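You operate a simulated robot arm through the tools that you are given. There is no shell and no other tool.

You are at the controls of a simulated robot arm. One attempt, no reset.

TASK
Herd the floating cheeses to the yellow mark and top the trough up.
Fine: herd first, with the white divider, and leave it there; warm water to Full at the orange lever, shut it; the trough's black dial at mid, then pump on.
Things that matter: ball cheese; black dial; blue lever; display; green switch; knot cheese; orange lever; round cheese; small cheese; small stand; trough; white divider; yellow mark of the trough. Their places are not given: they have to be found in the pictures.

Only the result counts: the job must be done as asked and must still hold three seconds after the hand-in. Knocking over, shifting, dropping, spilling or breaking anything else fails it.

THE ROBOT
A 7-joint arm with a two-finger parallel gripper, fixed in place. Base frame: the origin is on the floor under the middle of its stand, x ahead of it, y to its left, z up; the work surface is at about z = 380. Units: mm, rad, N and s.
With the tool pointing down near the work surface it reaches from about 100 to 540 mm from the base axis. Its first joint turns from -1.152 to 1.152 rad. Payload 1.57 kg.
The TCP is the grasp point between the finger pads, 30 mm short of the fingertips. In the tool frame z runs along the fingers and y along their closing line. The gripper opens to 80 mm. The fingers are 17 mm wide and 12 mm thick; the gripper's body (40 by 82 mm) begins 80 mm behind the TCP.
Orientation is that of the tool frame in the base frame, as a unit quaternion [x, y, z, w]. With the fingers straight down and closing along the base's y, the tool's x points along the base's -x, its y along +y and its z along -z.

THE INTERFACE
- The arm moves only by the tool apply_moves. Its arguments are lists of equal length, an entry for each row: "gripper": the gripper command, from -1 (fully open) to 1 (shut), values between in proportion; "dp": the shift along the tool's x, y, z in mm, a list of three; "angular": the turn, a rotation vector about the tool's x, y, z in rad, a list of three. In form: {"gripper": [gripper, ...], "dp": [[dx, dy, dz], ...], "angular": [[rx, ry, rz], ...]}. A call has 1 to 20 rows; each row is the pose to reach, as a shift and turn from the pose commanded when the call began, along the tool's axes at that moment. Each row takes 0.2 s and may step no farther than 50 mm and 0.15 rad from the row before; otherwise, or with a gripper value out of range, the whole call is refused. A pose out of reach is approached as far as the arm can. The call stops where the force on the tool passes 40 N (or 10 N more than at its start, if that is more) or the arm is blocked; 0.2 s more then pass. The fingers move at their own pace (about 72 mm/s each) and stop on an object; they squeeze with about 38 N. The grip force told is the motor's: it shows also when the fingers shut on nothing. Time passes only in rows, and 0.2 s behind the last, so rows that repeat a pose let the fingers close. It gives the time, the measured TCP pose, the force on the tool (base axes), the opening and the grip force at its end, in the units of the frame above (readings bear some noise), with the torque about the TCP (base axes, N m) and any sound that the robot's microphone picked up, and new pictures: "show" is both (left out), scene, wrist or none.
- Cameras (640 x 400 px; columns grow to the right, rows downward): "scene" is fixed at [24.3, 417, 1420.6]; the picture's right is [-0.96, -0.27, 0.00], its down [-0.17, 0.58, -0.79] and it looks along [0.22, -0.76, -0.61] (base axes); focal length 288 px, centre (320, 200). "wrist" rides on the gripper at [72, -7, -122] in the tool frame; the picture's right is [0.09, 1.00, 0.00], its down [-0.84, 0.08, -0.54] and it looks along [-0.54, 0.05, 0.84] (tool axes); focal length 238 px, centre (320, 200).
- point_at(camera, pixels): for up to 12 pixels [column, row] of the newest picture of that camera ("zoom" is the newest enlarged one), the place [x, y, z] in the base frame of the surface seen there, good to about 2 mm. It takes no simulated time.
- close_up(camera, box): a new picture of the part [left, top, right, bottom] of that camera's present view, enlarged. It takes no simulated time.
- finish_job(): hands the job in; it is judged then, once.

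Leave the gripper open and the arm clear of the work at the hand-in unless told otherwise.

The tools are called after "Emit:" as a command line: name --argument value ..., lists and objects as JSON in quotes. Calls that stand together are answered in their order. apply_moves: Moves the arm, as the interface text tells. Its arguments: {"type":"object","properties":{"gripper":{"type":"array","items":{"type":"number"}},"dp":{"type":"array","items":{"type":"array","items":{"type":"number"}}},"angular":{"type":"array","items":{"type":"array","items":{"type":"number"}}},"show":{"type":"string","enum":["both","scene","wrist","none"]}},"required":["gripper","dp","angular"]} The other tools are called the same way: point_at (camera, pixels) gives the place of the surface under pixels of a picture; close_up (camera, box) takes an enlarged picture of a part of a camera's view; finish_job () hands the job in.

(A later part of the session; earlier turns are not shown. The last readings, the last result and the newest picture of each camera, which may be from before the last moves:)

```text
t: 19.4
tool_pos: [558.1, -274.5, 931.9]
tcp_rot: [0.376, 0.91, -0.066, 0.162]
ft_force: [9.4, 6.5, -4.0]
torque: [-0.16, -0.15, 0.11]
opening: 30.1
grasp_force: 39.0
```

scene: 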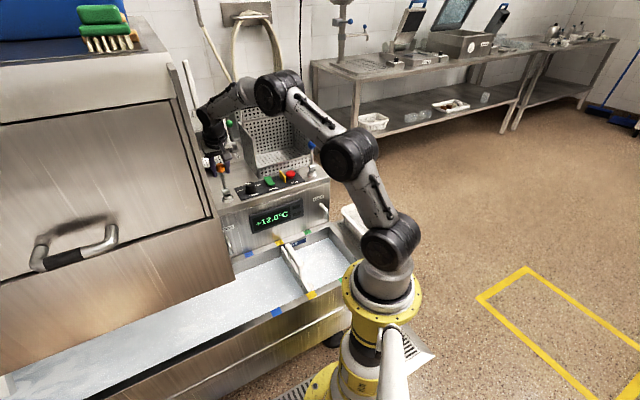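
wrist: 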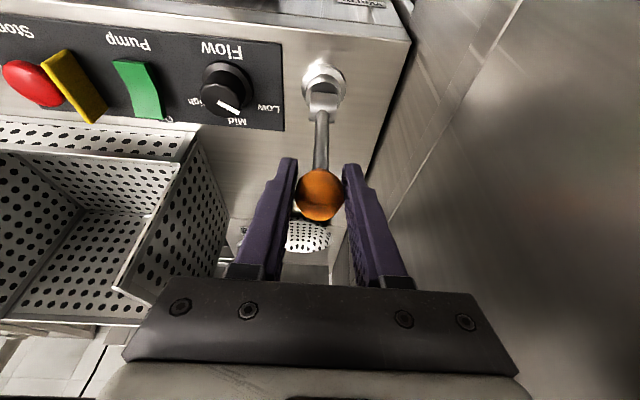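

There is an 11 N side force because the knob sits about 2 mm toward tool +y, so I'll shift +2.3 mm in y to relieve it. Then I'll try a small pull of the lever toward the trough (−c) by about 8 mm.

Emit:
apply_moves --gripper '[1, 1, 1]' --dp '[[0, 1.2, 0], [0, 2.3, 0], [0, 2.3, 0]]' --angular '[[0, 0, 0], [0, 0, 0], [0, 0, 0]]' --show "none"

Emit:
apply_moves --gripper '[1, 1, 1, 1]' --dp '[[1.9, 0, -0.7], [3.8, 0, -1.4], [5.6, 0, -2.0], [7.5, 0, -2.7]]' --angular '[[0, 0, 0], [0, 0, 0], [0, 0, 0], [0, 0, 0]]'

```text
t: 20.2
tool_pos: [558.5, -275.7, 931.5]
tcp_rot: [0.377, 0.91, -0.067, 0.161]
ft_force: [6.4, 0.7, -4.7]
torque: [-0.23, -0.19, 0.02]
opening: 29.8
grasp_force: 39.0
```

```text
t: 21.2
tool_pos: [553.2, -269.1, 932.3]
tcp_rot: [0.376, 0.91, -0.067, 0.161]
ft_force: [12.9, -4.5, -8.0]
torque: [-0.68, -0.65, 0.04]
opening: 30.3
grasp_force: 39.3
```

scene: 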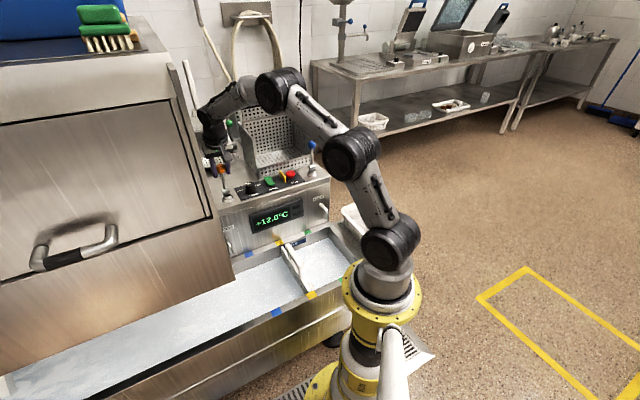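
wrist: 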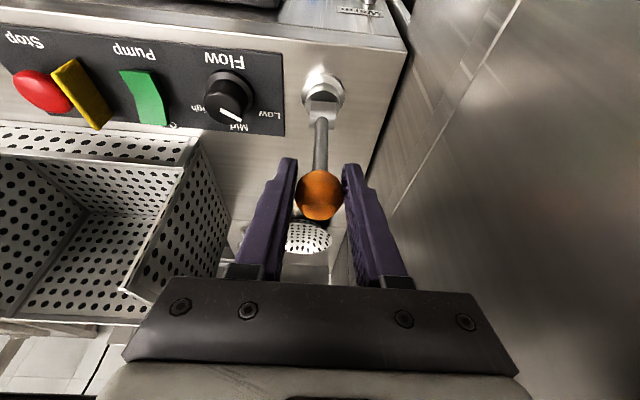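

The lever moved about 8 mm with the gripper, against some 12 N of resistance. I'll check the warm spout for flow.

Emit:
close_up --camera "scene" --box '[200, 200, 300, 300]'

Emit:
close_up --camera "scene" --box '[180, 130, 260, 210]'

```text
4.00 times, centred on (250, 250) of scene
```

zoom: 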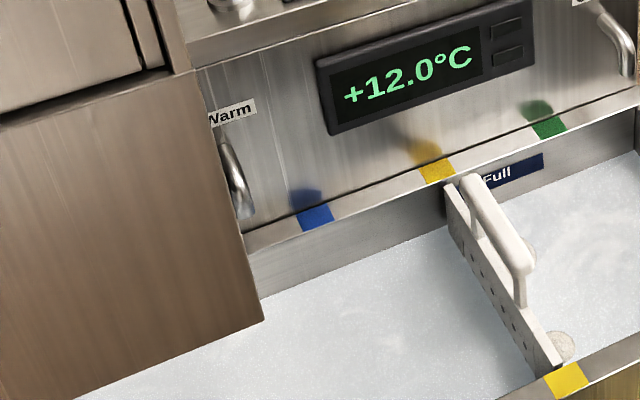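

```text
5.00 times, centred on (220, 170) of scene
```

zoom: 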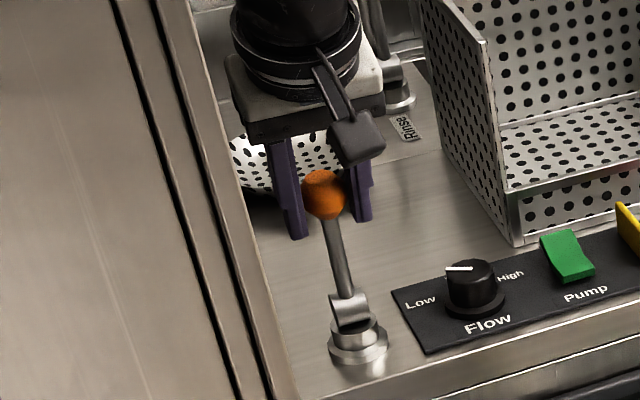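

There's no stream yet. I'll keep pulling along the arc to about 15°.

Emit:
apply_moves --gripper '[1, 1, 1, 1, 1]' --dp '[[3.6, 0, -1.0], [7.3, 0, -1.8], [10.9, 0, -2.3], [14.5, 0, -2.7], [18.1, 0, -3.0]]' --angular '[[0, 0, 0], [0, 0, 0], [0, 0, 0], [0, 0, 0], [0, 0, 0]]'

Emit:
close_up --camera "scene" --box '[200, 200, 300, 300]'

Emit:
close_up --camera "scene" --box '[180, 130, 260, 210]'

```text
t: 22.4
tool_pos: [538.8, -255.7, 930.0]
tcp_rot: [0.378, 0.909, -0.069, 0.162]
ft_force: [-7.8, -13.5, 10.7]
torque: [-0.53, -0.49, -0.12]
opening: 29.4
grasp_force: 39.5
```

scene: 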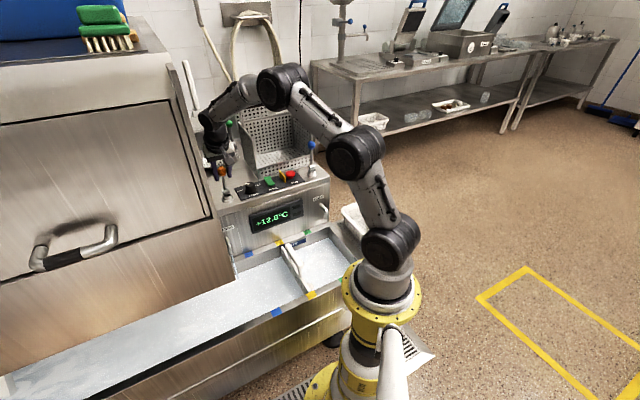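
wrist: 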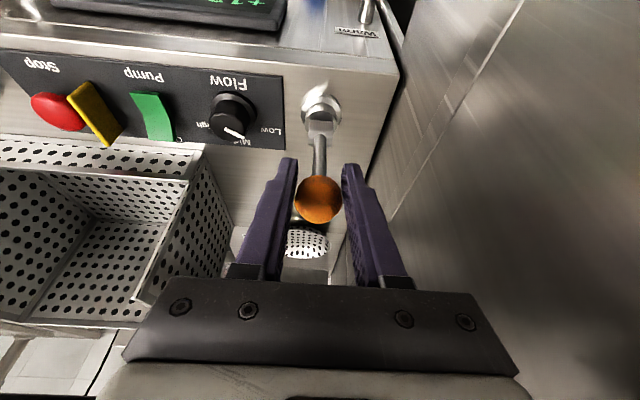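

```text
4.00 times, centred on (250, 250) of scene
```

zoom: 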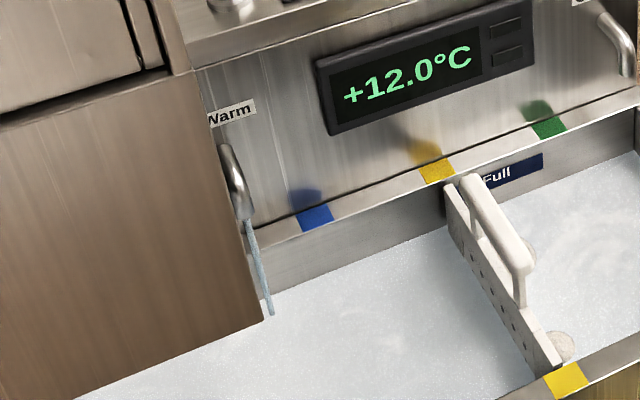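

```text
5.00 times, centred on (220, 170) of scene
```

zoom: 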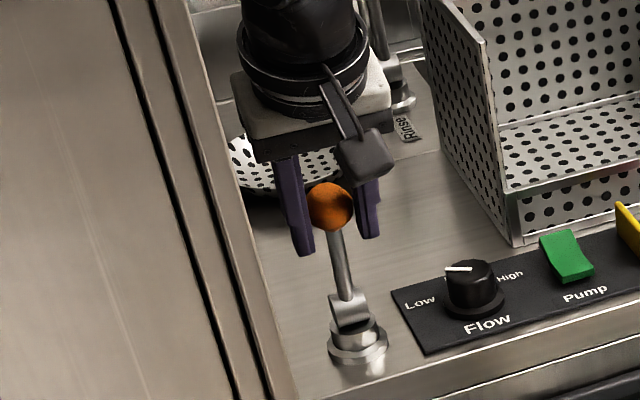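

A stream now runs from the warm spout, so pulling toward the trough opens it. I'll ease off 2 mm sideways to cut the lateral load, wait about 2 s and measure the fill rate.

Emit:
apply_moves --gripper '[1, 1, 1, 1, 1, 1, 1, 1, 1, 1]' --dp '[[0, -1, 0.5], [0, -2, 1], [0, -2, 1], [0, -2, 1], [0, -2, 1], [0, -2, 1], [0, -2, 1], [0, -2, 1], [0, -2, 1], [0, -2, 1]]' --angular '[[0, 0, 0], [0, 0, 0], [0, 0, 0], [0, 0, 0], [0, 0, 0], [0, 0, 0], [0, 0, 0], [0, 0, 0], [0, 0, 0], [0, 0, 0]]' --show "scene"

Emit:
close_up --camera "scene" --box '[230, 225, 326, 285]'

Emit:
point_at --camera "scene" --pixels '[[250, 300], [230, 310], [325, 255], [280, 280], [200, 325], [322, 265]]'

```text
t: 24.6
tool_pos: [540.5, -256.9, 928.6]
tcp_rot: [0.377, 0.91, -0.065, 0.162]
ft_force: [-0.2, 13.8, 22.1]
torque: [0.17, 0.1, 0.08]
opening: 29.2
grasp_force: 39.0
```

scene: 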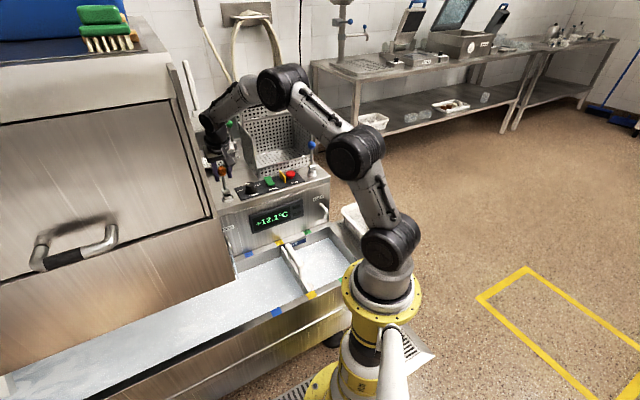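

```text
6.67 times, centred on (278, 255) of scene
```

zoom: 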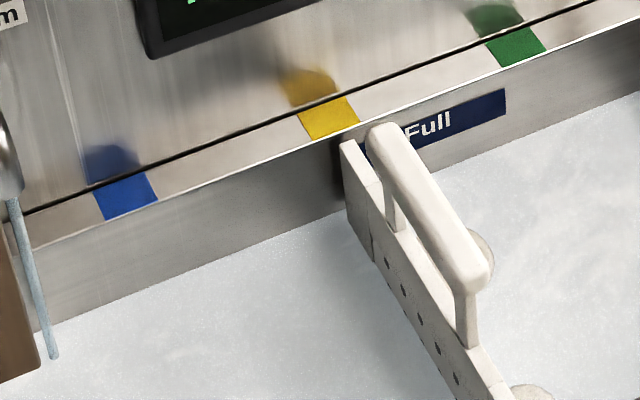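

```text
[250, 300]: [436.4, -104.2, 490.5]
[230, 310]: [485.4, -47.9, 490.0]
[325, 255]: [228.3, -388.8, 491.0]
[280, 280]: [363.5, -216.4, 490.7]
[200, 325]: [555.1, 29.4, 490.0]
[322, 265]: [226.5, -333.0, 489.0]
```

The water is at z≈490, nothing much yet, and the display reads 12.1 °C. The flow is small and Fz is +22 N because I sit about 2 mm low. I'll raise slightly and pull further along the arc to about 30°.

Emit:
apply_moves --gripper '[1, 1, 1, 1, 1, 1, 1]' --dp '[[-0.7, 0, -1.9], [3.5, 0, -2.1], [7.2, 0, -2.2], [11.5, 0, -2.0], [15.7, 0, -1.8], [20, 0, -1.3], [24.2, 0, -0.8]]' --angular '[[0, 0, 0], [0, 0, 0], [0, 0, 0], [0, 0, 0], [0, 0, 0], [0, 0, 0], [0, 0, 0]]'

Emit:
close_up --camera "scene" --box '[200, 200, 300, 300]'

Emit:
close_up --camera "scene" --box '[180, 130, 260, 210]'

Emit:
point_at --camera "scene" --pixels '[[250, 300], [230, 310], [325, 255], [280, 280]]'

```text
t: 26.2
tool_pos: [521.5, -241.3, 919.3]
tcp_rot: [0.377, 0.91, -0.067, 0.16]
ft_force: [0.1, 0.0, -0.2]
torque: [-0.02, -0.02, 0.0]
opening: 0.2
grasp_force: 21.4
```

scene: 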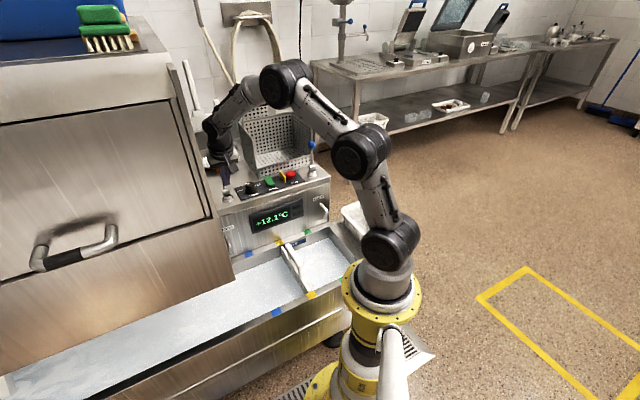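
wrist: 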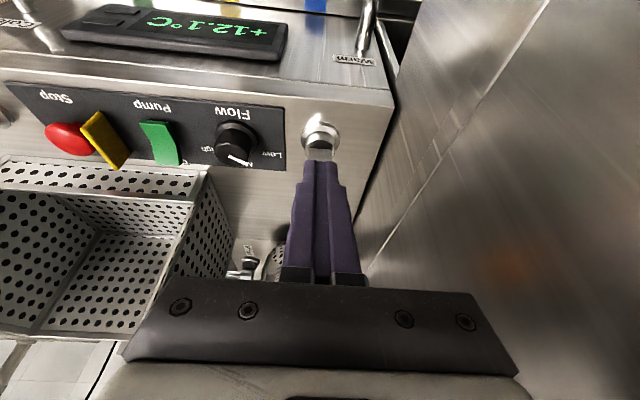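

```text
4.00 times, centred on (250, 250) of scene
```

zoom: 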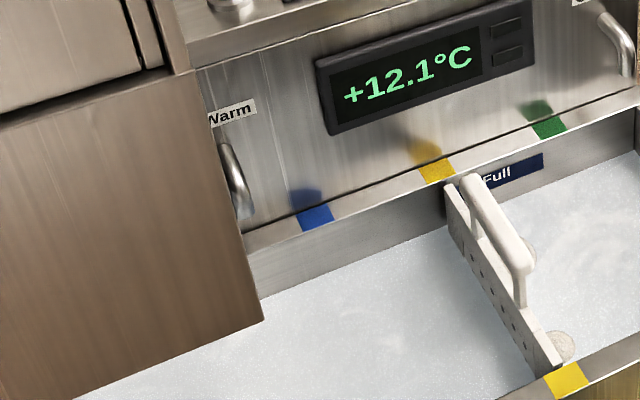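

```text
5.00 times, centred on (220, 170) of scene
```

zoom: 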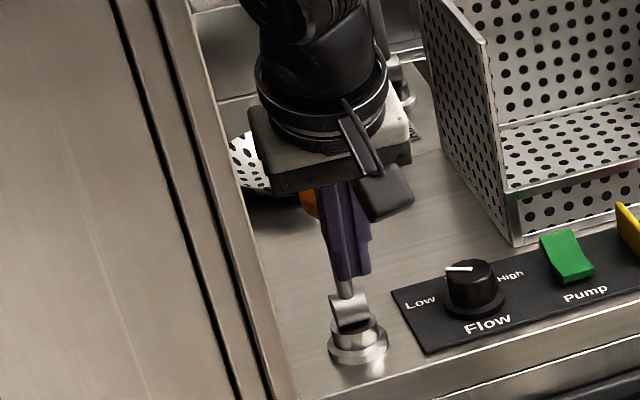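

```text
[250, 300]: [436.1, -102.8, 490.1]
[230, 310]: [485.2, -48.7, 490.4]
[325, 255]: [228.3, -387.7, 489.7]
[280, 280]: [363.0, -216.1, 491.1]
```

The knob slipped out of the side grip (opening 0.2 mm), the lever fell back part-way and the flow stopped. Gripping across the lever's motion is more reliable, so I'll turn the gripper 90° to close along the pull direction. First I retreat up and un-tilt.

Emit:
apply_moves --gripper '[1, 1, 0.5, 0.1, 0.1, 0.1, 0.1]' --dp '[[0, 0, -30], [0, -8, -60], [0, -16, -90], [0, -24, -110], [0, -30, -120], [0, -30, -120], [0, -30, -120]]' --angular '[[0, 0, 0], [0, 0.05, 0], [0, 0.12, 0], [0, 0.2, 0], [0, 0.28, 0], [0, 0.35, 0], [0, 0.35, 0]]' --show "both"

Emit:
close_up --camera "scene" --box '[180, 130, 260, 210]'

```text
t: 27.8
tool_pos: [472.7, -233.0, 1033.8]
tcp_rot: [0.382, 0.924, 0.0, -0.001]
ft_force: [0.5, 1.3, -0.6]
torque: [0.01, 0.0, 0.01]
opening: 36.0
grasp_force: 0.1
```

scene: 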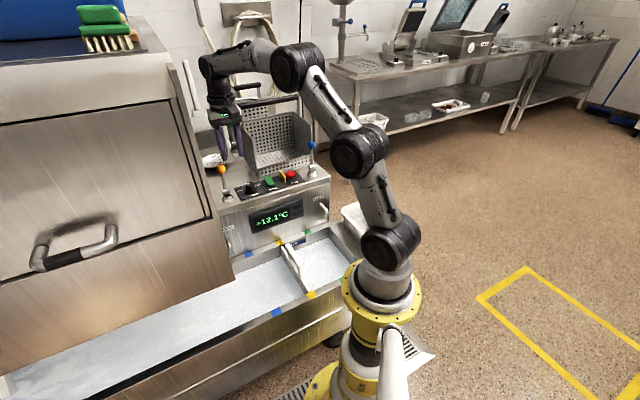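
wrist: 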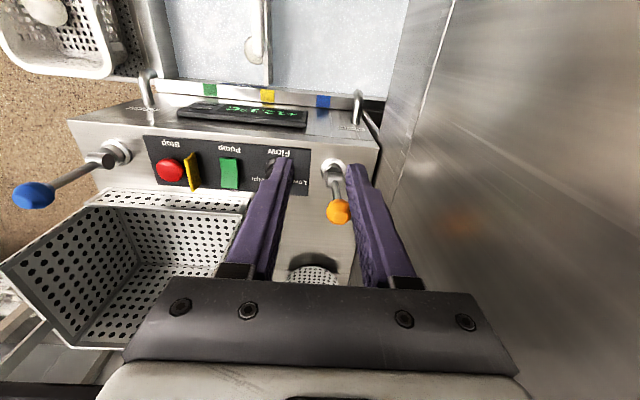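

```text
5.00 times, centred on (220, 170) of scene
```

zoom: 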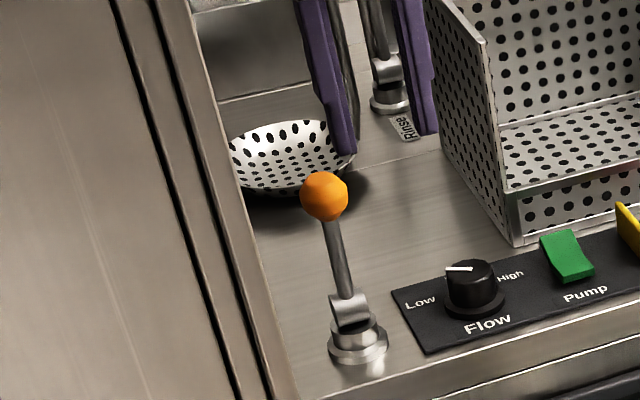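

The lever now sits about 6° off upright with no flow. I'll turn the tool -1.571 rad about its axis so the fingers close along the lever's swing, with the camera facing the hood side.

Emit:
apply_moves --gripper '[0.1, 0.1, 0.1, 0.1, 0.1, 0.1, 0.1, 0.1, 0.1, 0.1, 0.1, 0.1]' --dp '[[0, 0, 0], [0, 0, 0], [0, 0, 0], [0, 0, 0], [0, 0, 0], [0, 0, 0], [0, 0, 0], [0, 0, 0], [0, 0, 0], [0, 0, 0], [0, 0, 0], [0, 0, 0]]' --angular '[[0, 0, -0.14], [0, 0, -0.28], [0, 0, -0.42], [0, 0, -0.56], [0, 0, -0.7], [0, 0, -0.84], [0, 0, -0.98], [0, 0, -1.12], [0, 0, -1.26], [0, 0, -1.4], [0, 0, -1.54], [0, 0, -1.571]]'

```text
t: 30.4
tool_pos: [472.8, -233.7, 1033.8]
tcp_rot: [-0.384, 0.923, 0.0, 0.001]
ft_force: [0.0, -0.2, 0.2]
torque: [-0.01, 0.03, -0.02]
opening: 35.9
grasp_force: 0.1
```

scene: 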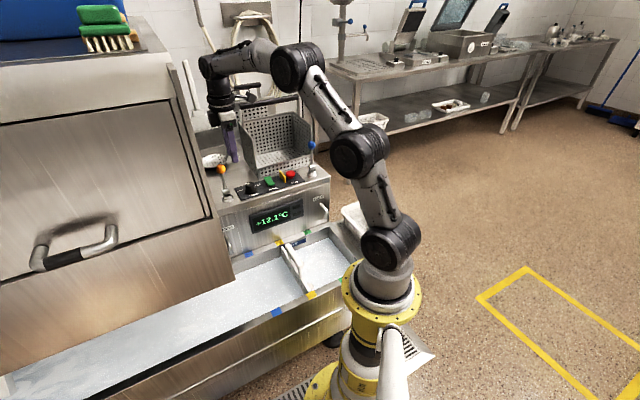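
wrist: 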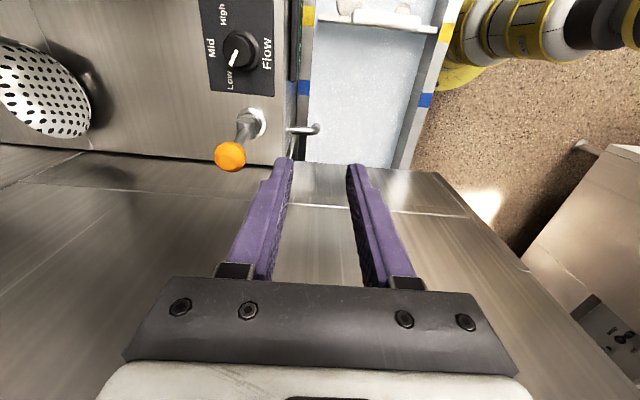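

The orientation is right. I'll measure the knob and rod in the wrist view; the knob is at about (230,156).

Emit:
point_at --camera "wrist" --pixels '[[230, 150], [230, 158], [218, 156], [242, 156], [230, 168], [242, 133], [246, 122], [60, 150], [250, 170]]'

Emit:
close_up --camera "wrist" --box '[180, 0, 340, 180]'

```text
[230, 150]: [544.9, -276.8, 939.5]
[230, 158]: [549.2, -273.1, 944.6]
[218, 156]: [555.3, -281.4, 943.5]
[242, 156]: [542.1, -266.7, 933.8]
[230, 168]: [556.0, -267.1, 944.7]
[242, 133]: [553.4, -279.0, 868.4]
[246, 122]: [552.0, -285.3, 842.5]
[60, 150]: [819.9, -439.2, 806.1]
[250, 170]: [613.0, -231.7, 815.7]
```

```text
2.22 times, centred on (260, 90) of wrist
```

zoom: 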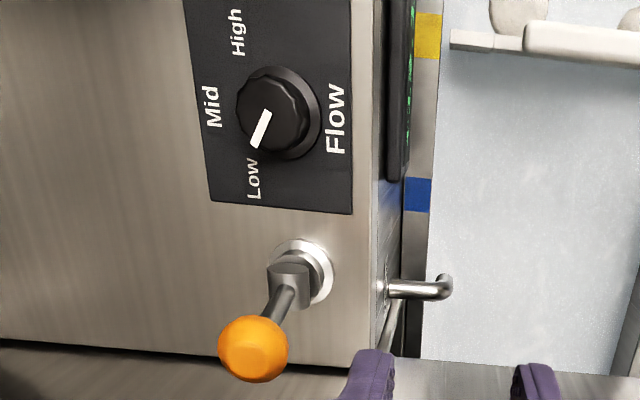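

The knob centre is now at about (557,-272,932). I'll move to a pre-approach 75 mm back along the axis, tilted 0.35 rad, gripper open 36 mm for the 30 mm knob.

Emit:
apply_moves --gripper '[0, 0, 0, 0, 0, 0]' --dp '[[-6, -12, 0], [-13, -25, 5], [-20, -38, 12], [-26, -50, 22], [-32, -61, 32], [-32, -61, 32]]' --angular '[[0.07, 0, 0], [0.14, 0, 0], [0.21, 0, 0], [0.28, 0, 0], [0.35, 0, 0], [0.35, 0, 0]]'

```text
t: 31.8
tool_pos: [536.9, -252.5, 1000.3]
tcp_rot: [-0.376, 0.91, -0.161, 0.067]
ft_force: [0.6, 0.9, 0.1]
torque: [-0.01, 0.02, -0.01]
opening: 39.8
grasp_force: 0.1
```

scene: 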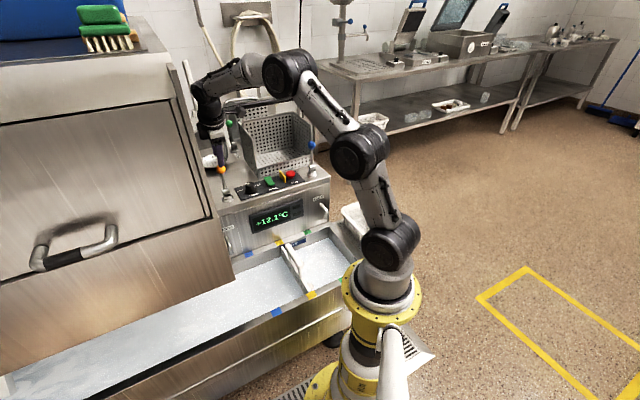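
wrist: 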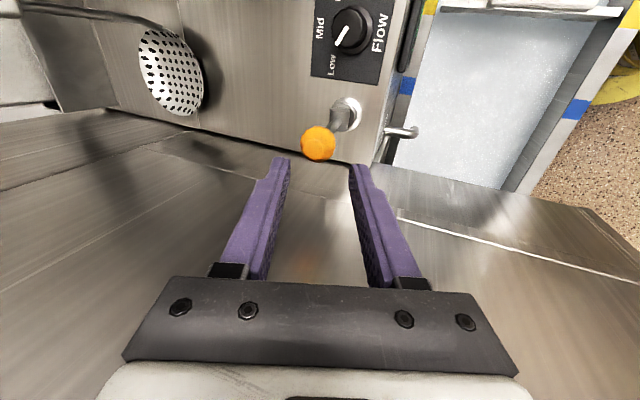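

The knob lines up with the tool axis (318,143). I'll slide down 75 mm along the axis so the fingers straddle it.

Emit:
apply_moves --gripper '[0, 0, 0, 0, 0]' --dp '[[0, -1, 20], [0, -2, 40], [0, -2, 60], [0, -2, 74], [0, -2, 74]]' --angular '[[0, 0, 0], [0, 0, 0], [0, 0, 0], [0, 0, 0], [0, 0, 0]]'

Emit:
close_up --camera "scene" --box '[180, 130, 260, 210]'

```text
t: 33.0
tool_pos: [554.9, -273.2, 930.3]
tcp_rot: [-0.377, 0.91, -0.161, 0.066]
ft_force: [-0.3, -0.5, 0.2]
torque: [0.01, 0.0, -0.01]
opening: 40.1
grasp_force: 0.2
```

scene: 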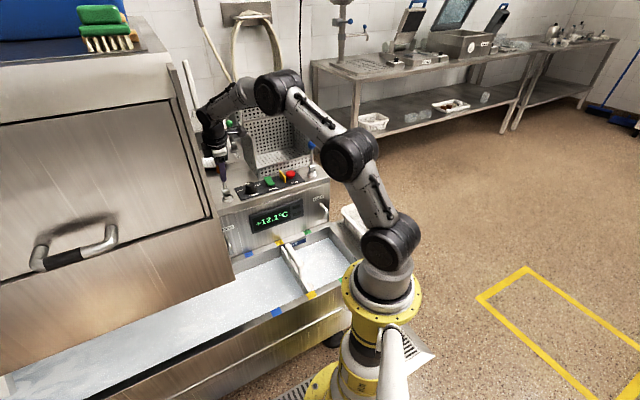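
wrist: 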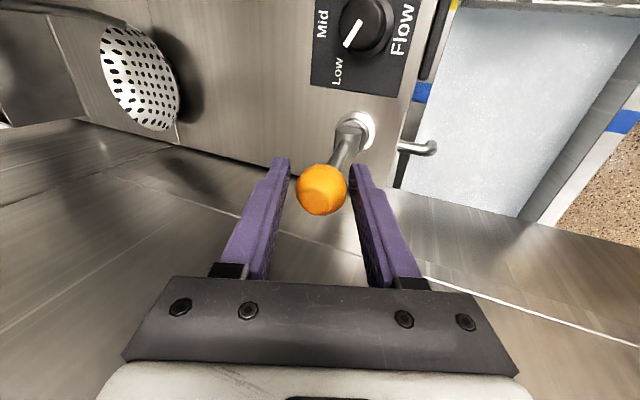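

```text
5.00 times, centred on (220, 170) of scene
```

zoom: 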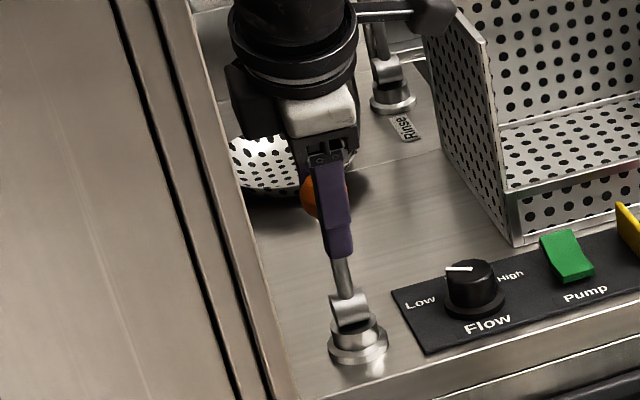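

The knob sits between the pads. I'll narrow to 33 mm as a loose straddle and pull along the arc to about 20° first.

Emit:
apply_moves --gripper '[0.18, 0.18, 0.18, 0.18, 0.18, 0.18, 0.18]' --dp '[[0, 0, 0], [0, 5, -2], [0, 10, -4], [0, 15, -5.2], [0, 20, -6], [0, 25, -6.3], [0, 30, -6.4]]' --angular '[[0, 0, 0], [0, 0, 0], [0, 0, 0], [0, 0, 0], [0, 0, 0], [0, 0, 0], [0, 0, 0]]'

Emit:
close_up --camera "scene" --box '[200, 200, 300, 300]'

Emit:
point_at --camera "scene" --pixels '[[250, 300], [230, 310], [325, 255], [280, 280]]'

```text
t: 34.6
tool_pos: [533.6, -251.8, 928.5]
tcp_rot: [-0.377, 0.91, -0.16, 0.067]
ft_force: [0.4, -1.0, 0.4]
torque: [0.04, 0.0, 0.03]
opening: 33.6
grasp_force: 0.1
```

scene: 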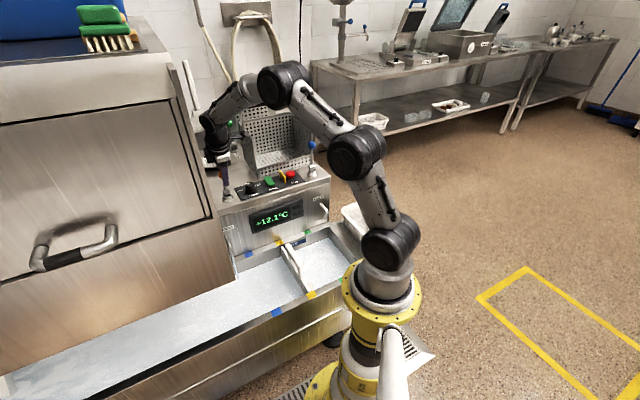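
wrist: 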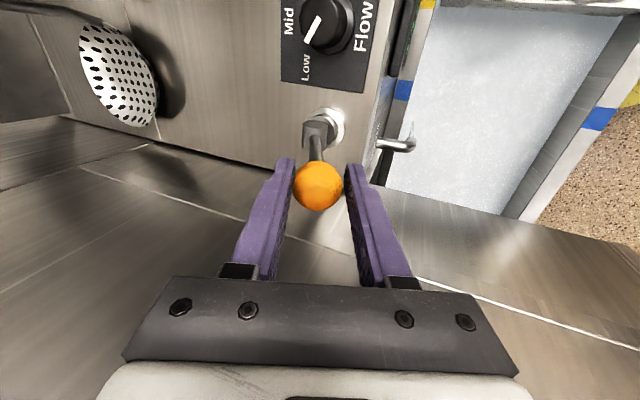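

```text
4.00 times, centred on (250, 250) of scene
```

zoom: 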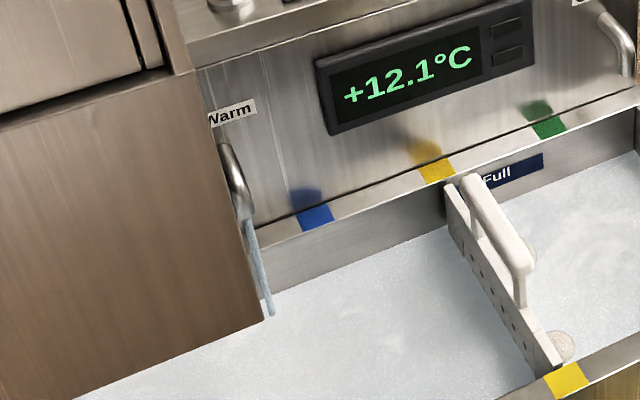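

```text
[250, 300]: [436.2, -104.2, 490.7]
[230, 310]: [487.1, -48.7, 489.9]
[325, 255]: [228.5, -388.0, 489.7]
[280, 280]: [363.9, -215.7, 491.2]
```

The stream runs again and the lever moves easily. I'll open further to about 40°.

Emit:
apply_moves --gripper '[0.18, 0.18, 0.18, 0.18, 0.18, 0.18]' --dp '[[0, 6, 0], [0, 12, 0.7], [0, 17.3, 1.4], [0, 23, 2.8], [0, 28.5, 4.3], [0, 34, 5.9]]' --angular '[[0, 0, 0], [0, 0, 0], [0, 0, 0], [0, 0, 0], [0, 0, 0], [0, 0, 0]]'

Emit:
close_up --camera "scene" --box '[200, 200, 300, 300]'

Emit:
point_at --camera "scene" --pixels '[[250, 300], [230, 310], [325, 255], [280, 280]]'

```text
t: 36.0
tool_pos: [513.7, -230.8, 912.2]
tcp_rot: [-0.377, 0.91, -0.161, 0.066]
ft_force: [0.5, -0.5, 1.4]
torque: [-0.02, -0.05, 0.01]
opening: 33.8
grasp_force: 1.2
```

scene: 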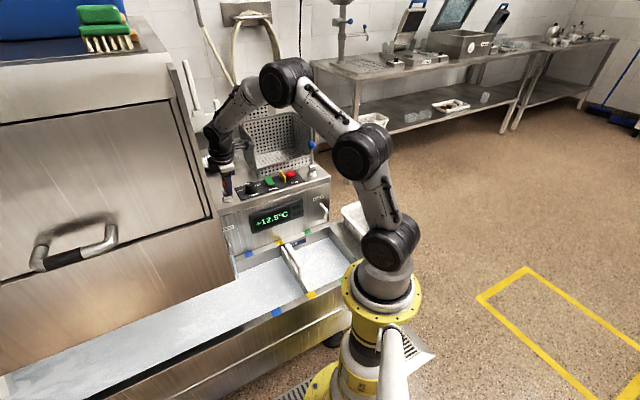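
wrist: 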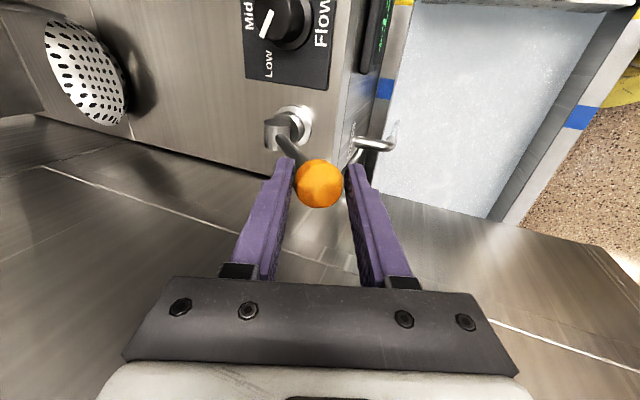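

```text
4.00 times, centred on (250, 250) of scene
```

zoom: 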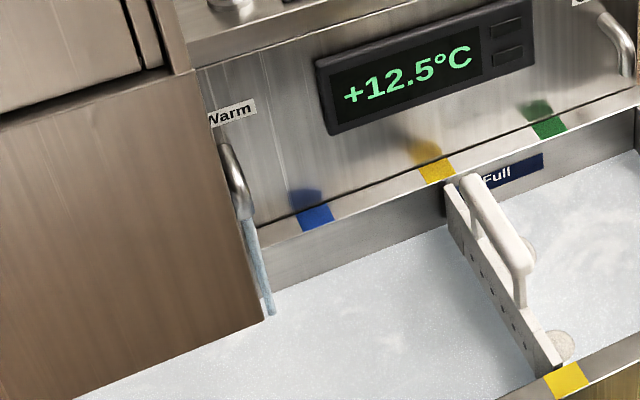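

```text
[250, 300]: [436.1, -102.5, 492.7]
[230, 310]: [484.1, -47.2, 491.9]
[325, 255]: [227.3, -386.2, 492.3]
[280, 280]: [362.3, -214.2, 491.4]
```

The stream is thicker, the display reads 12.5 °C and the water is at ≈492. I'll hold the lever here for about 3 s and measure.

Emit:
apply_moves --gripper '[0.18, 0.18, 0.18, 0.18, 0.18, 0.18, 0.18, 0.18, 0.18, 0.18, 0.18, 0.18, 0.18, 0.18, 0.18]' --dp '[[0, 0, 0], [0, 0, 0], [0, 0, 0], [0, 0, 0], [0, 0, 0], [0, 0, 0], [0, 0, 0], [0, 0, 0], [0, 0, 0], [0, 0, 0], [0, 0, 0], [0, 0, 0], [0, 0, 0], [0, 0, 0], [0, 0, 0]]' --angular '[[0, 0, 0], [0, 0, 0], [0, 0, 0], [0, 0, 0], [0, 0, 0], [0, 0, 0], [0, 0, 0], [0, 0, 0], [0, 0, 0], [0, 0, 0], [0, 0, 0], [0, 0, 0], [0, 0, 0], [0, 0, 0], [0, 0, 0]]' --show "scene"

Emit:
close_up --camera "scene" --box '[230, 225, 326, 285]'

Emit:
point_at --camera "scene" --pixels '[[250, 300], [230, 310], [325, 255], [280, 280], [240, 300], [200, 325]]'

```text
t: 39.2
tool_pos: [513.8, -230.2, 910.9]
tcp_rot: [-0.377, 0.91, -0.162, 0.067]
ft_force: [-0.5, -0.3, -0.2]
torque: [0.0, 0.0, -0.01]
opening: 32.8
grasp_force: 0.2
```

scene: 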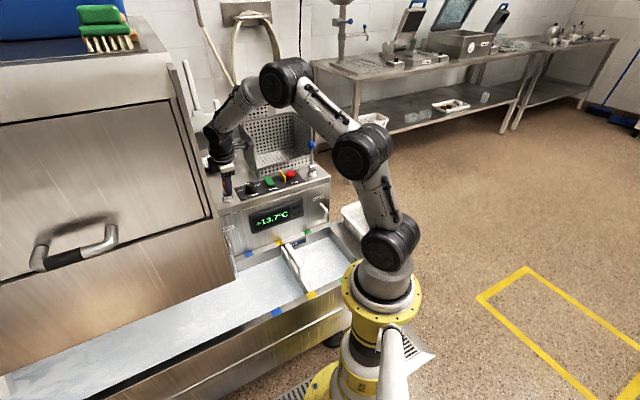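

```text
6.67 times, centred on (278, 255) of scene
```

zoom: 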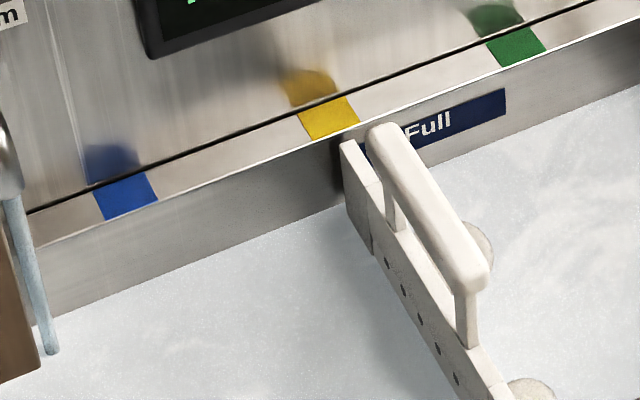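

```text
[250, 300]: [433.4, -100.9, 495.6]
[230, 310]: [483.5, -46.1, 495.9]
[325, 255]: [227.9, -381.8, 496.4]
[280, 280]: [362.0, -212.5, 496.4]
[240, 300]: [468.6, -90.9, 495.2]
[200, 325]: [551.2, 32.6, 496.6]
```

The level rises about 1.25 mm/s (now ≈496, display 13.7 °C). I'll hold the lever and keep waiting in steps.

Emit:
apply_moves --gripper '[0.18, 0.18, 0.18, 0.18, 0.18, 0.18, 0.18, 0.18, 0.18, 0.18, 0.18, 0.18, 0.18, 0.18, 0.18, 0.18, 0.18, 0.18, 0.18, 0.18]' --dp '[[0, 0, 0], [0, 0, 0], [0, 0, 0], [0, 0, 0], [0, 0, 0], [0, 0, 0], [0, 0, 0], [0, 0, 0], [0, 0, 0], [0, 0, 0], [0, 0, 0], [0, 0, 0], [0, 0, 0], [0, 0, 0], [0, 0, 0], [0, 0, 0], [0, 0, 0], [0, 0, 0], [0, 0, 0], [0, 0, 0]]' --angular '[[0, 0, 0], [0, 0, 0], [0, 0, 0], [0, 0, 0], [0, 0, 0], [0, 0, 0], [0, 0, 0], [0, 0, 0], [0, 0, 0], [0, 0, 0], [0, 0, 0], [0, 0, 0], [0, 0, 0], [0, 0, 0], [0, 0, 0], [0, 0, 0], [0, 0, 0], [0, 0, 0], [0, 0, 0], [0, 0, 0]]' --show "scene"

Emit:
point_at --camera "scene" --pixels '[[250, 300], [230, 310], [325, 255], [280, 280], [240, 300], [200, 325]]'

Emit:
close_up --camera "scene" --box '[230, 205, 326, 285]'

```text
t: 43.4
tool_pos: [513.6, -229.6, 910.6]
tcp_rot: [-0.377, 0.91, -0.161, 0.067]
ft_force: [-0.1, 0.4, -0.3]
torque: [-0.02, 0.01, -0.01]
opening: 32.9
grasp_force: 0.1
```

scene: 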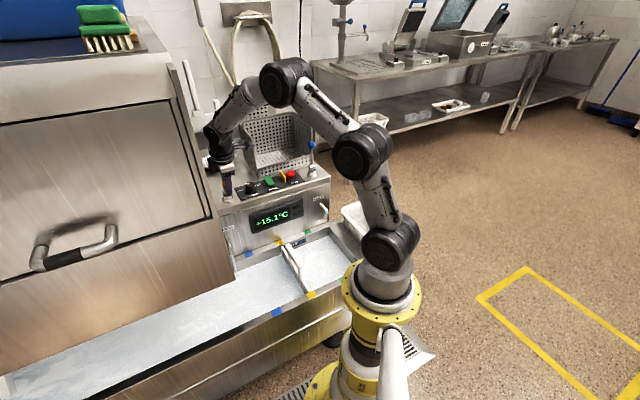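

```text
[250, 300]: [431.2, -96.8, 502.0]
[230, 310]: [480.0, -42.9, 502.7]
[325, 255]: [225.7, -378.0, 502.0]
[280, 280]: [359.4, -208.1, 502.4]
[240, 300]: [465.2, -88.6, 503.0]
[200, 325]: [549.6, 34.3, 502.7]
```

```text
5.00 times, centred on (278, 245) of scene
```

zoom: 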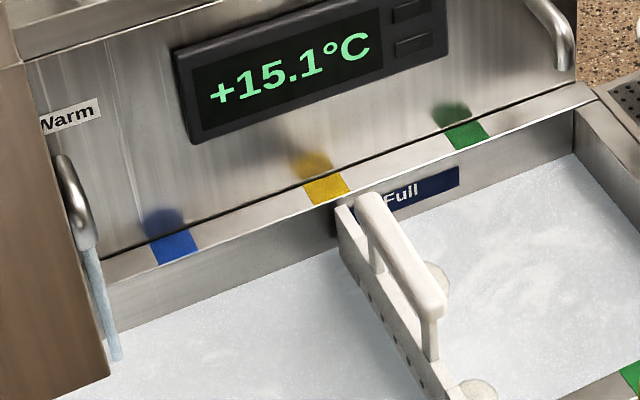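

The water is at ≈502.5 (15.1 °C) and rising about 1.5 mm/s. I'll keep holding.

Emit:
apply_moves --gripper '[0.18, 0.18, 0.18, 0.18, 0.18, 0.18, 0.18, 0.18, 0.18, 0.18, 0.18, 0.18, 0.18, 0.18, 0.18, 0.18, 0.18, 0.18, 0.18, 0.18]' --dp '[[0, 0, 0], [0, 0, 0], [0, 0, 0], [0, 0, 0], [0, 0, 0], [0, 0, 0], [0, 0, 0], [0, 0, 0], [0, 0, 0], [0, 0, 0], [0, 0, 0], [0, 0, 0], [0, 0, 0], [0, 0, 0], [0, 0, 0], [0, 0, 0], [0, 0, 0], [0, 0, 0], [0, 0, 0], [0, 0, 0]]' --angular '[[0, 0, 0], [0, 0, 0], [0, 0, 0], [0, 0, 0], [0, 0, 0], [0, 0, 0], [0, 0, 0], [0, 0, 0], [0, 0, 0], [0, 0, 0], [0, 0, 0], [0, 0, 0], [0, 0, 0], [0, 0, 0], [0, 0, 0], [0, 0, 0], [0, 0, 0], [0, 0, 0], [0, 0, 0], [0, 0, 0]]' --show "scene"

Emit:
point_at --camera "scene" --pixels '[[250, 300], [230, 310], [325, 255], [280, 280], [240, 300], [200, 325]]'

Emit:
close_up --camera "scene" --box '[262, 228, 326, 268]'

```text
t: 47.6
tool_pos: [512.5, -229.6, 910.6]
tcp_rot: [-0.377, 0.91, -0.161, 0.067]
ft_force: [0.2, 0.2, 1.2]
torque: [-0.02, 0.01, 0.01]
opening: 32.9
grasp_force: 0.0
```

scene: 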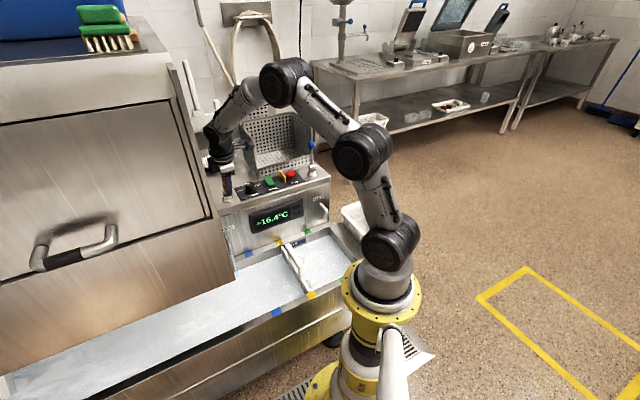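

```text
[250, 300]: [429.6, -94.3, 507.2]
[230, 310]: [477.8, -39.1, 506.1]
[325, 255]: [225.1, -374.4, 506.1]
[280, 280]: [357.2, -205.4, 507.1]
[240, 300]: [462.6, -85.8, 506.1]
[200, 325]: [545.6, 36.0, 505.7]
```

```text
10.00 times, centred on (294, 248) of scene
```

zoom: 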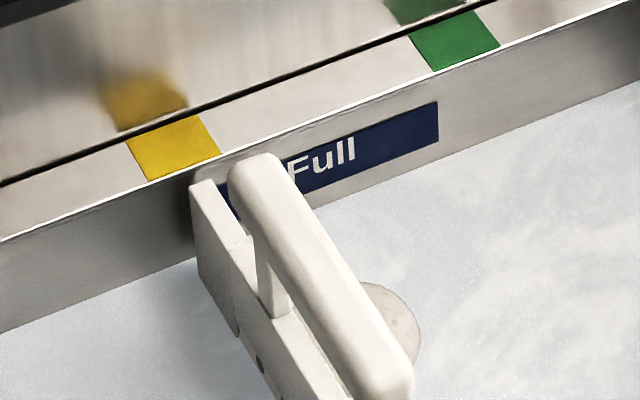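

The water is at ≈506.5 (16.4 °C) and the waterline is close under the label. I'll hold on.

Emit:
apply_moves --gripper '[0.18, 0.18, 0.18, 0.18, 0.18, 0.18, 0.18, 0.18, 0.18, 0.18, 0.18, 0.18, 0.18, 0.18, 0.18, 0.18, 0.18, 0.18, 0.18, 0.18]' --dp '[[0, 0, 0], [0, 0, 0], [0, 0, 0], [0, 0, 0], [0, 0, 0], [0, 0, 0], [0, 0, 0], [0, 0, 0], [0, 0, 0], [0, 0, 0], [0, 0, 0], [0, 0, 0], [0, 0, 0], [0, 0, 0], [0, 0, 0], [0, 0, 0], [0, 0, 0], [0, 0, 0], [0, 0, 0], [0, 0, 0]]' --angular '[[0, 0, 0], [0, 0, 0], [0, 0, 0], [0, 0, 0], [0, 0, 0], [0, 0, 0], [0, 0, 0], [0, 0, 0], [0, 0, 0], [0, 0, 0], [0, 0, 0], [0, 0, 0], [0, 0, 0], [0, 0, 0], [0, 0, 0], [0, 0, 0], [0, 0, 0], [0, 0, 0], [0, 0, 0], [0, 0, 0]]' --show "scene"

Emit:
point_at --camera "scene" --pixels '[[250, 300], [230, 310], [325, 255], [280, 280], [240, 300], [200, 325]]'

Emit:
close_up --camera "scene" --box '[262, 228, 326, 268]'

```text
t: 51.8
tool_pos: [513.8, -230.0, 910.3]
tcp_rot: [-0.377, 0.91, -0.161, 0.066]
ft_force: [0.3, 1.3, -0.3]
torque: [-0.02, 0.01, -0.01]
opening: 32.8
grasp_force: 0.2
```

scene: 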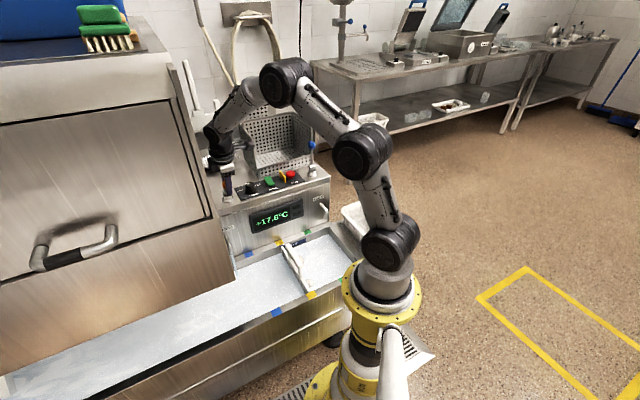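

```text
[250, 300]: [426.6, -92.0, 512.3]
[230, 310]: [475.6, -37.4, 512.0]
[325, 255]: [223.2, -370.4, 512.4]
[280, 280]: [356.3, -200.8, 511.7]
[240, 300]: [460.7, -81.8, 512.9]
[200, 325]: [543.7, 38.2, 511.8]
```

```text
10.00 times, centred on (294, 248) of scene
```

zoom: 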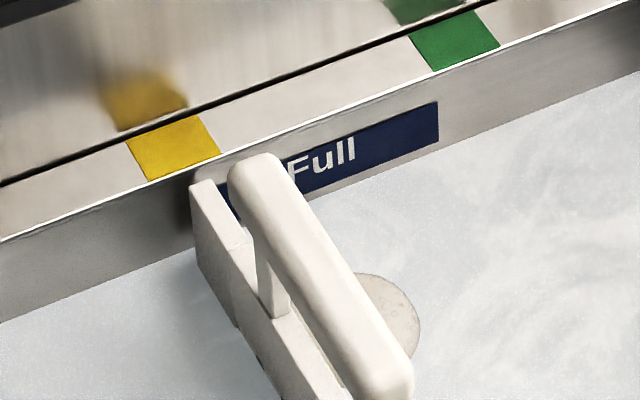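

The water is at ≈512 (17.6 °C), just below the label's lower edge (518.5). I'm aiming for about the middle of the label, so I'll keep holding.

Emit:
apply_moves --gripper '[0.18, 0.18, 0.18, 0.18, 0.18, 0.18, 0.18, 0.18, 0.18, 0.18, 0.18, 0.18, 0.18, 0.18, 0.18, 0.18, 0.18, 0.18, 0.18, 0.18]' --dp '[[0, 0, 0], [0, 0, 0], [0, 0, 0], [0, 0, 0], [0, 0, 0], [0, 0, 0], [0, 0, 0], [0, 0, 0], [0, 0, 0], [0, 0, 0], [0, 0, 0], [0, 0, 0], [0, 0, 0], [0, 0, 0], [0, 0, 0], [0, 0, 0], [0, 0, 0], [0, 0, 0], [0, 0, 0], [0, 0, 0]]' --angular '[[0, 0, 0], [0, 0, 0], [0, 0, 0], [0, 0, 0], [0, 0, 0], [0, 0, 0], [0, 0, 0], [0, 0, 0], [0, 0, 0], [0, 0, 0], [0, 0, 0], [0, 0, 0], [0, 0, 0], [0, 0, 0], [0, 0, 0], [0, 0, 0], [0, 0, 0], [0, 0, 0], [0, 0, 0], [0, 0, 0]]' --show "scene"

Emit:
point_at --camera "scene" --pixels '[[250, 300], [230, 310], [325, 255], [280, 280], [240, 300], [200, 325]]'

Emit:
close_up --camera "scene" --box '[262, 228, 326, 268]'

```text
t: 56.0
tool_pos: [513.4, -229.9, 910.5]
tcp_rot: [-0.378, 0.909, -0.161, 0.067]
ft_force: [-0.6, 0.8, -0.1]
torque: [-0.01, -0.01, 0.0]
opening: 32.7
grasp_force: 0.0
```

scene: 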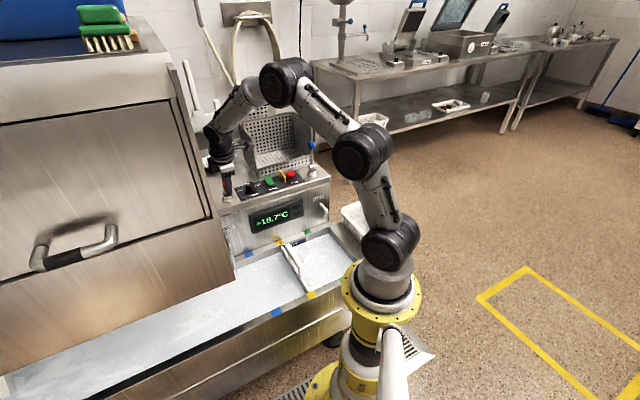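

```text
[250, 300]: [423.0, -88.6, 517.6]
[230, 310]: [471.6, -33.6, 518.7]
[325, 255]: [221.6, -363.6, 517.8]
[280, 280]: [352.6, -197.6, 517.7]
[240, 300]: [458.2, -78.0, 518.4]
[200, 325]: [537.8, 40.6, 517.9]
```

```text
10.00 times, centred on (294, 248) of scene
```

zoom: 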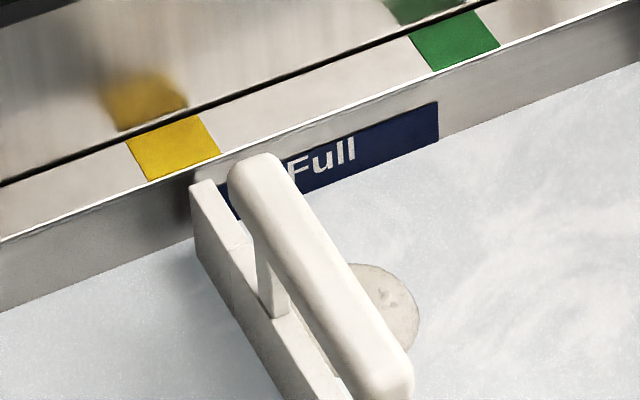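

The waterline just touches the label's lower edge (518). I'll continue into the band and hold 4 s more.

Emit:
apply_moves --gripper '[0.18, 0.18, 0.18, 0.18, 0.18, 0.18, 0.18, 0.18, 0.18, 0.18, 0.18, 0.18, 0.18, 0.18, 0.18, 0.18, 0.18, 0.18, 0.18, 0.18]' --dp '[[0, 0, 0], [0, 0, 0], [0, 0, 0], [0, 0, 0], [0, 0, 0], [0, 0, 0], [0, 0, 0], [0, 0, 0], [0, 0, 0], [0, 0, 0], [0, 0, 0], [0, 0, 0], [0, 0, 0], [0, 0, 0], [0, 0, 0], [0, 0, 0], [0, 0, 0], [0, 0, 0], [0, 0, 0], [0, 0, 0]]' --angular '[[0, 0, 0], [0, 0, 0], [0, 0, 0], [0, 0, 0], [0, 0, 0], [0, 0, 0], [0, 0, 0], [0, 0, 0], [0, 0, 0], [0, 0, 0], [0, 0, 0], [0, 0, 0], [0, 0, 0], [0, 0, 0], [0, 0, 0], [0, 0, 0], [0, 0, 0], [0, 0, 0], [0, 0, 0], [0, 0, 0]]' --show "scene"

Emit:
point_at --camera "scene" --pixels '[[250, 300], [230, 310], [325, 255], [280, 280], [240, 300], [200, 325]]'

Emit:
close_up --camera "scene" --box '[262, 228, 326, 268]'

```text
t: 60.2
tool_pos: [514.0, -229.1, 910.6]
tcp_rot: [-0.377, 0.91, -0.162, 0.066]
ft_force: [0.0, 0.6, -0.5]
torque: [0.04, 0.0, 0.0]
opening: 32.8
grasp_force: 0.1
```

scene: 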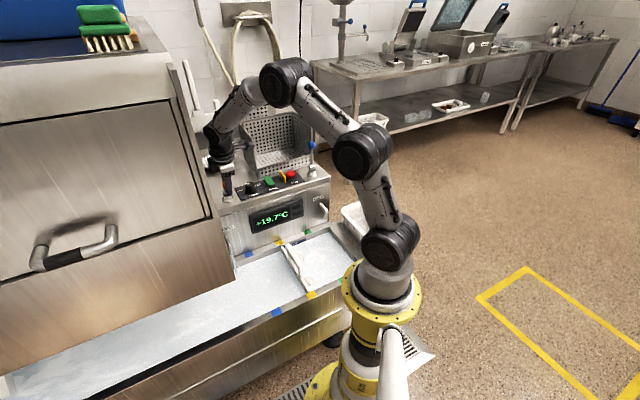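

```text
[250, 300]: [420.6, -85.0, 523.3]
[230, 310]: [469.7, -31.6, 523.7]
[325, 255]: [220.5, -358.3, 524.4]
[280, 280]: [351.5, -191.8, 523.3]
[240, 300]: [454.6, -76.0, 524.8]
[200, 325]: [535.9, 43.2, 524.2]
```

```text
10.00 times, centred on (294, 248) of scene
```

zoom: 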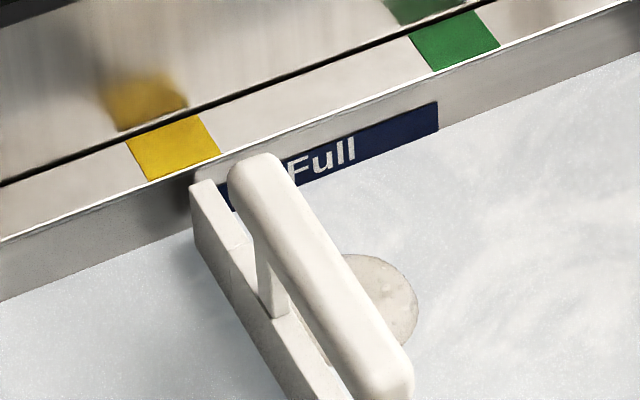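

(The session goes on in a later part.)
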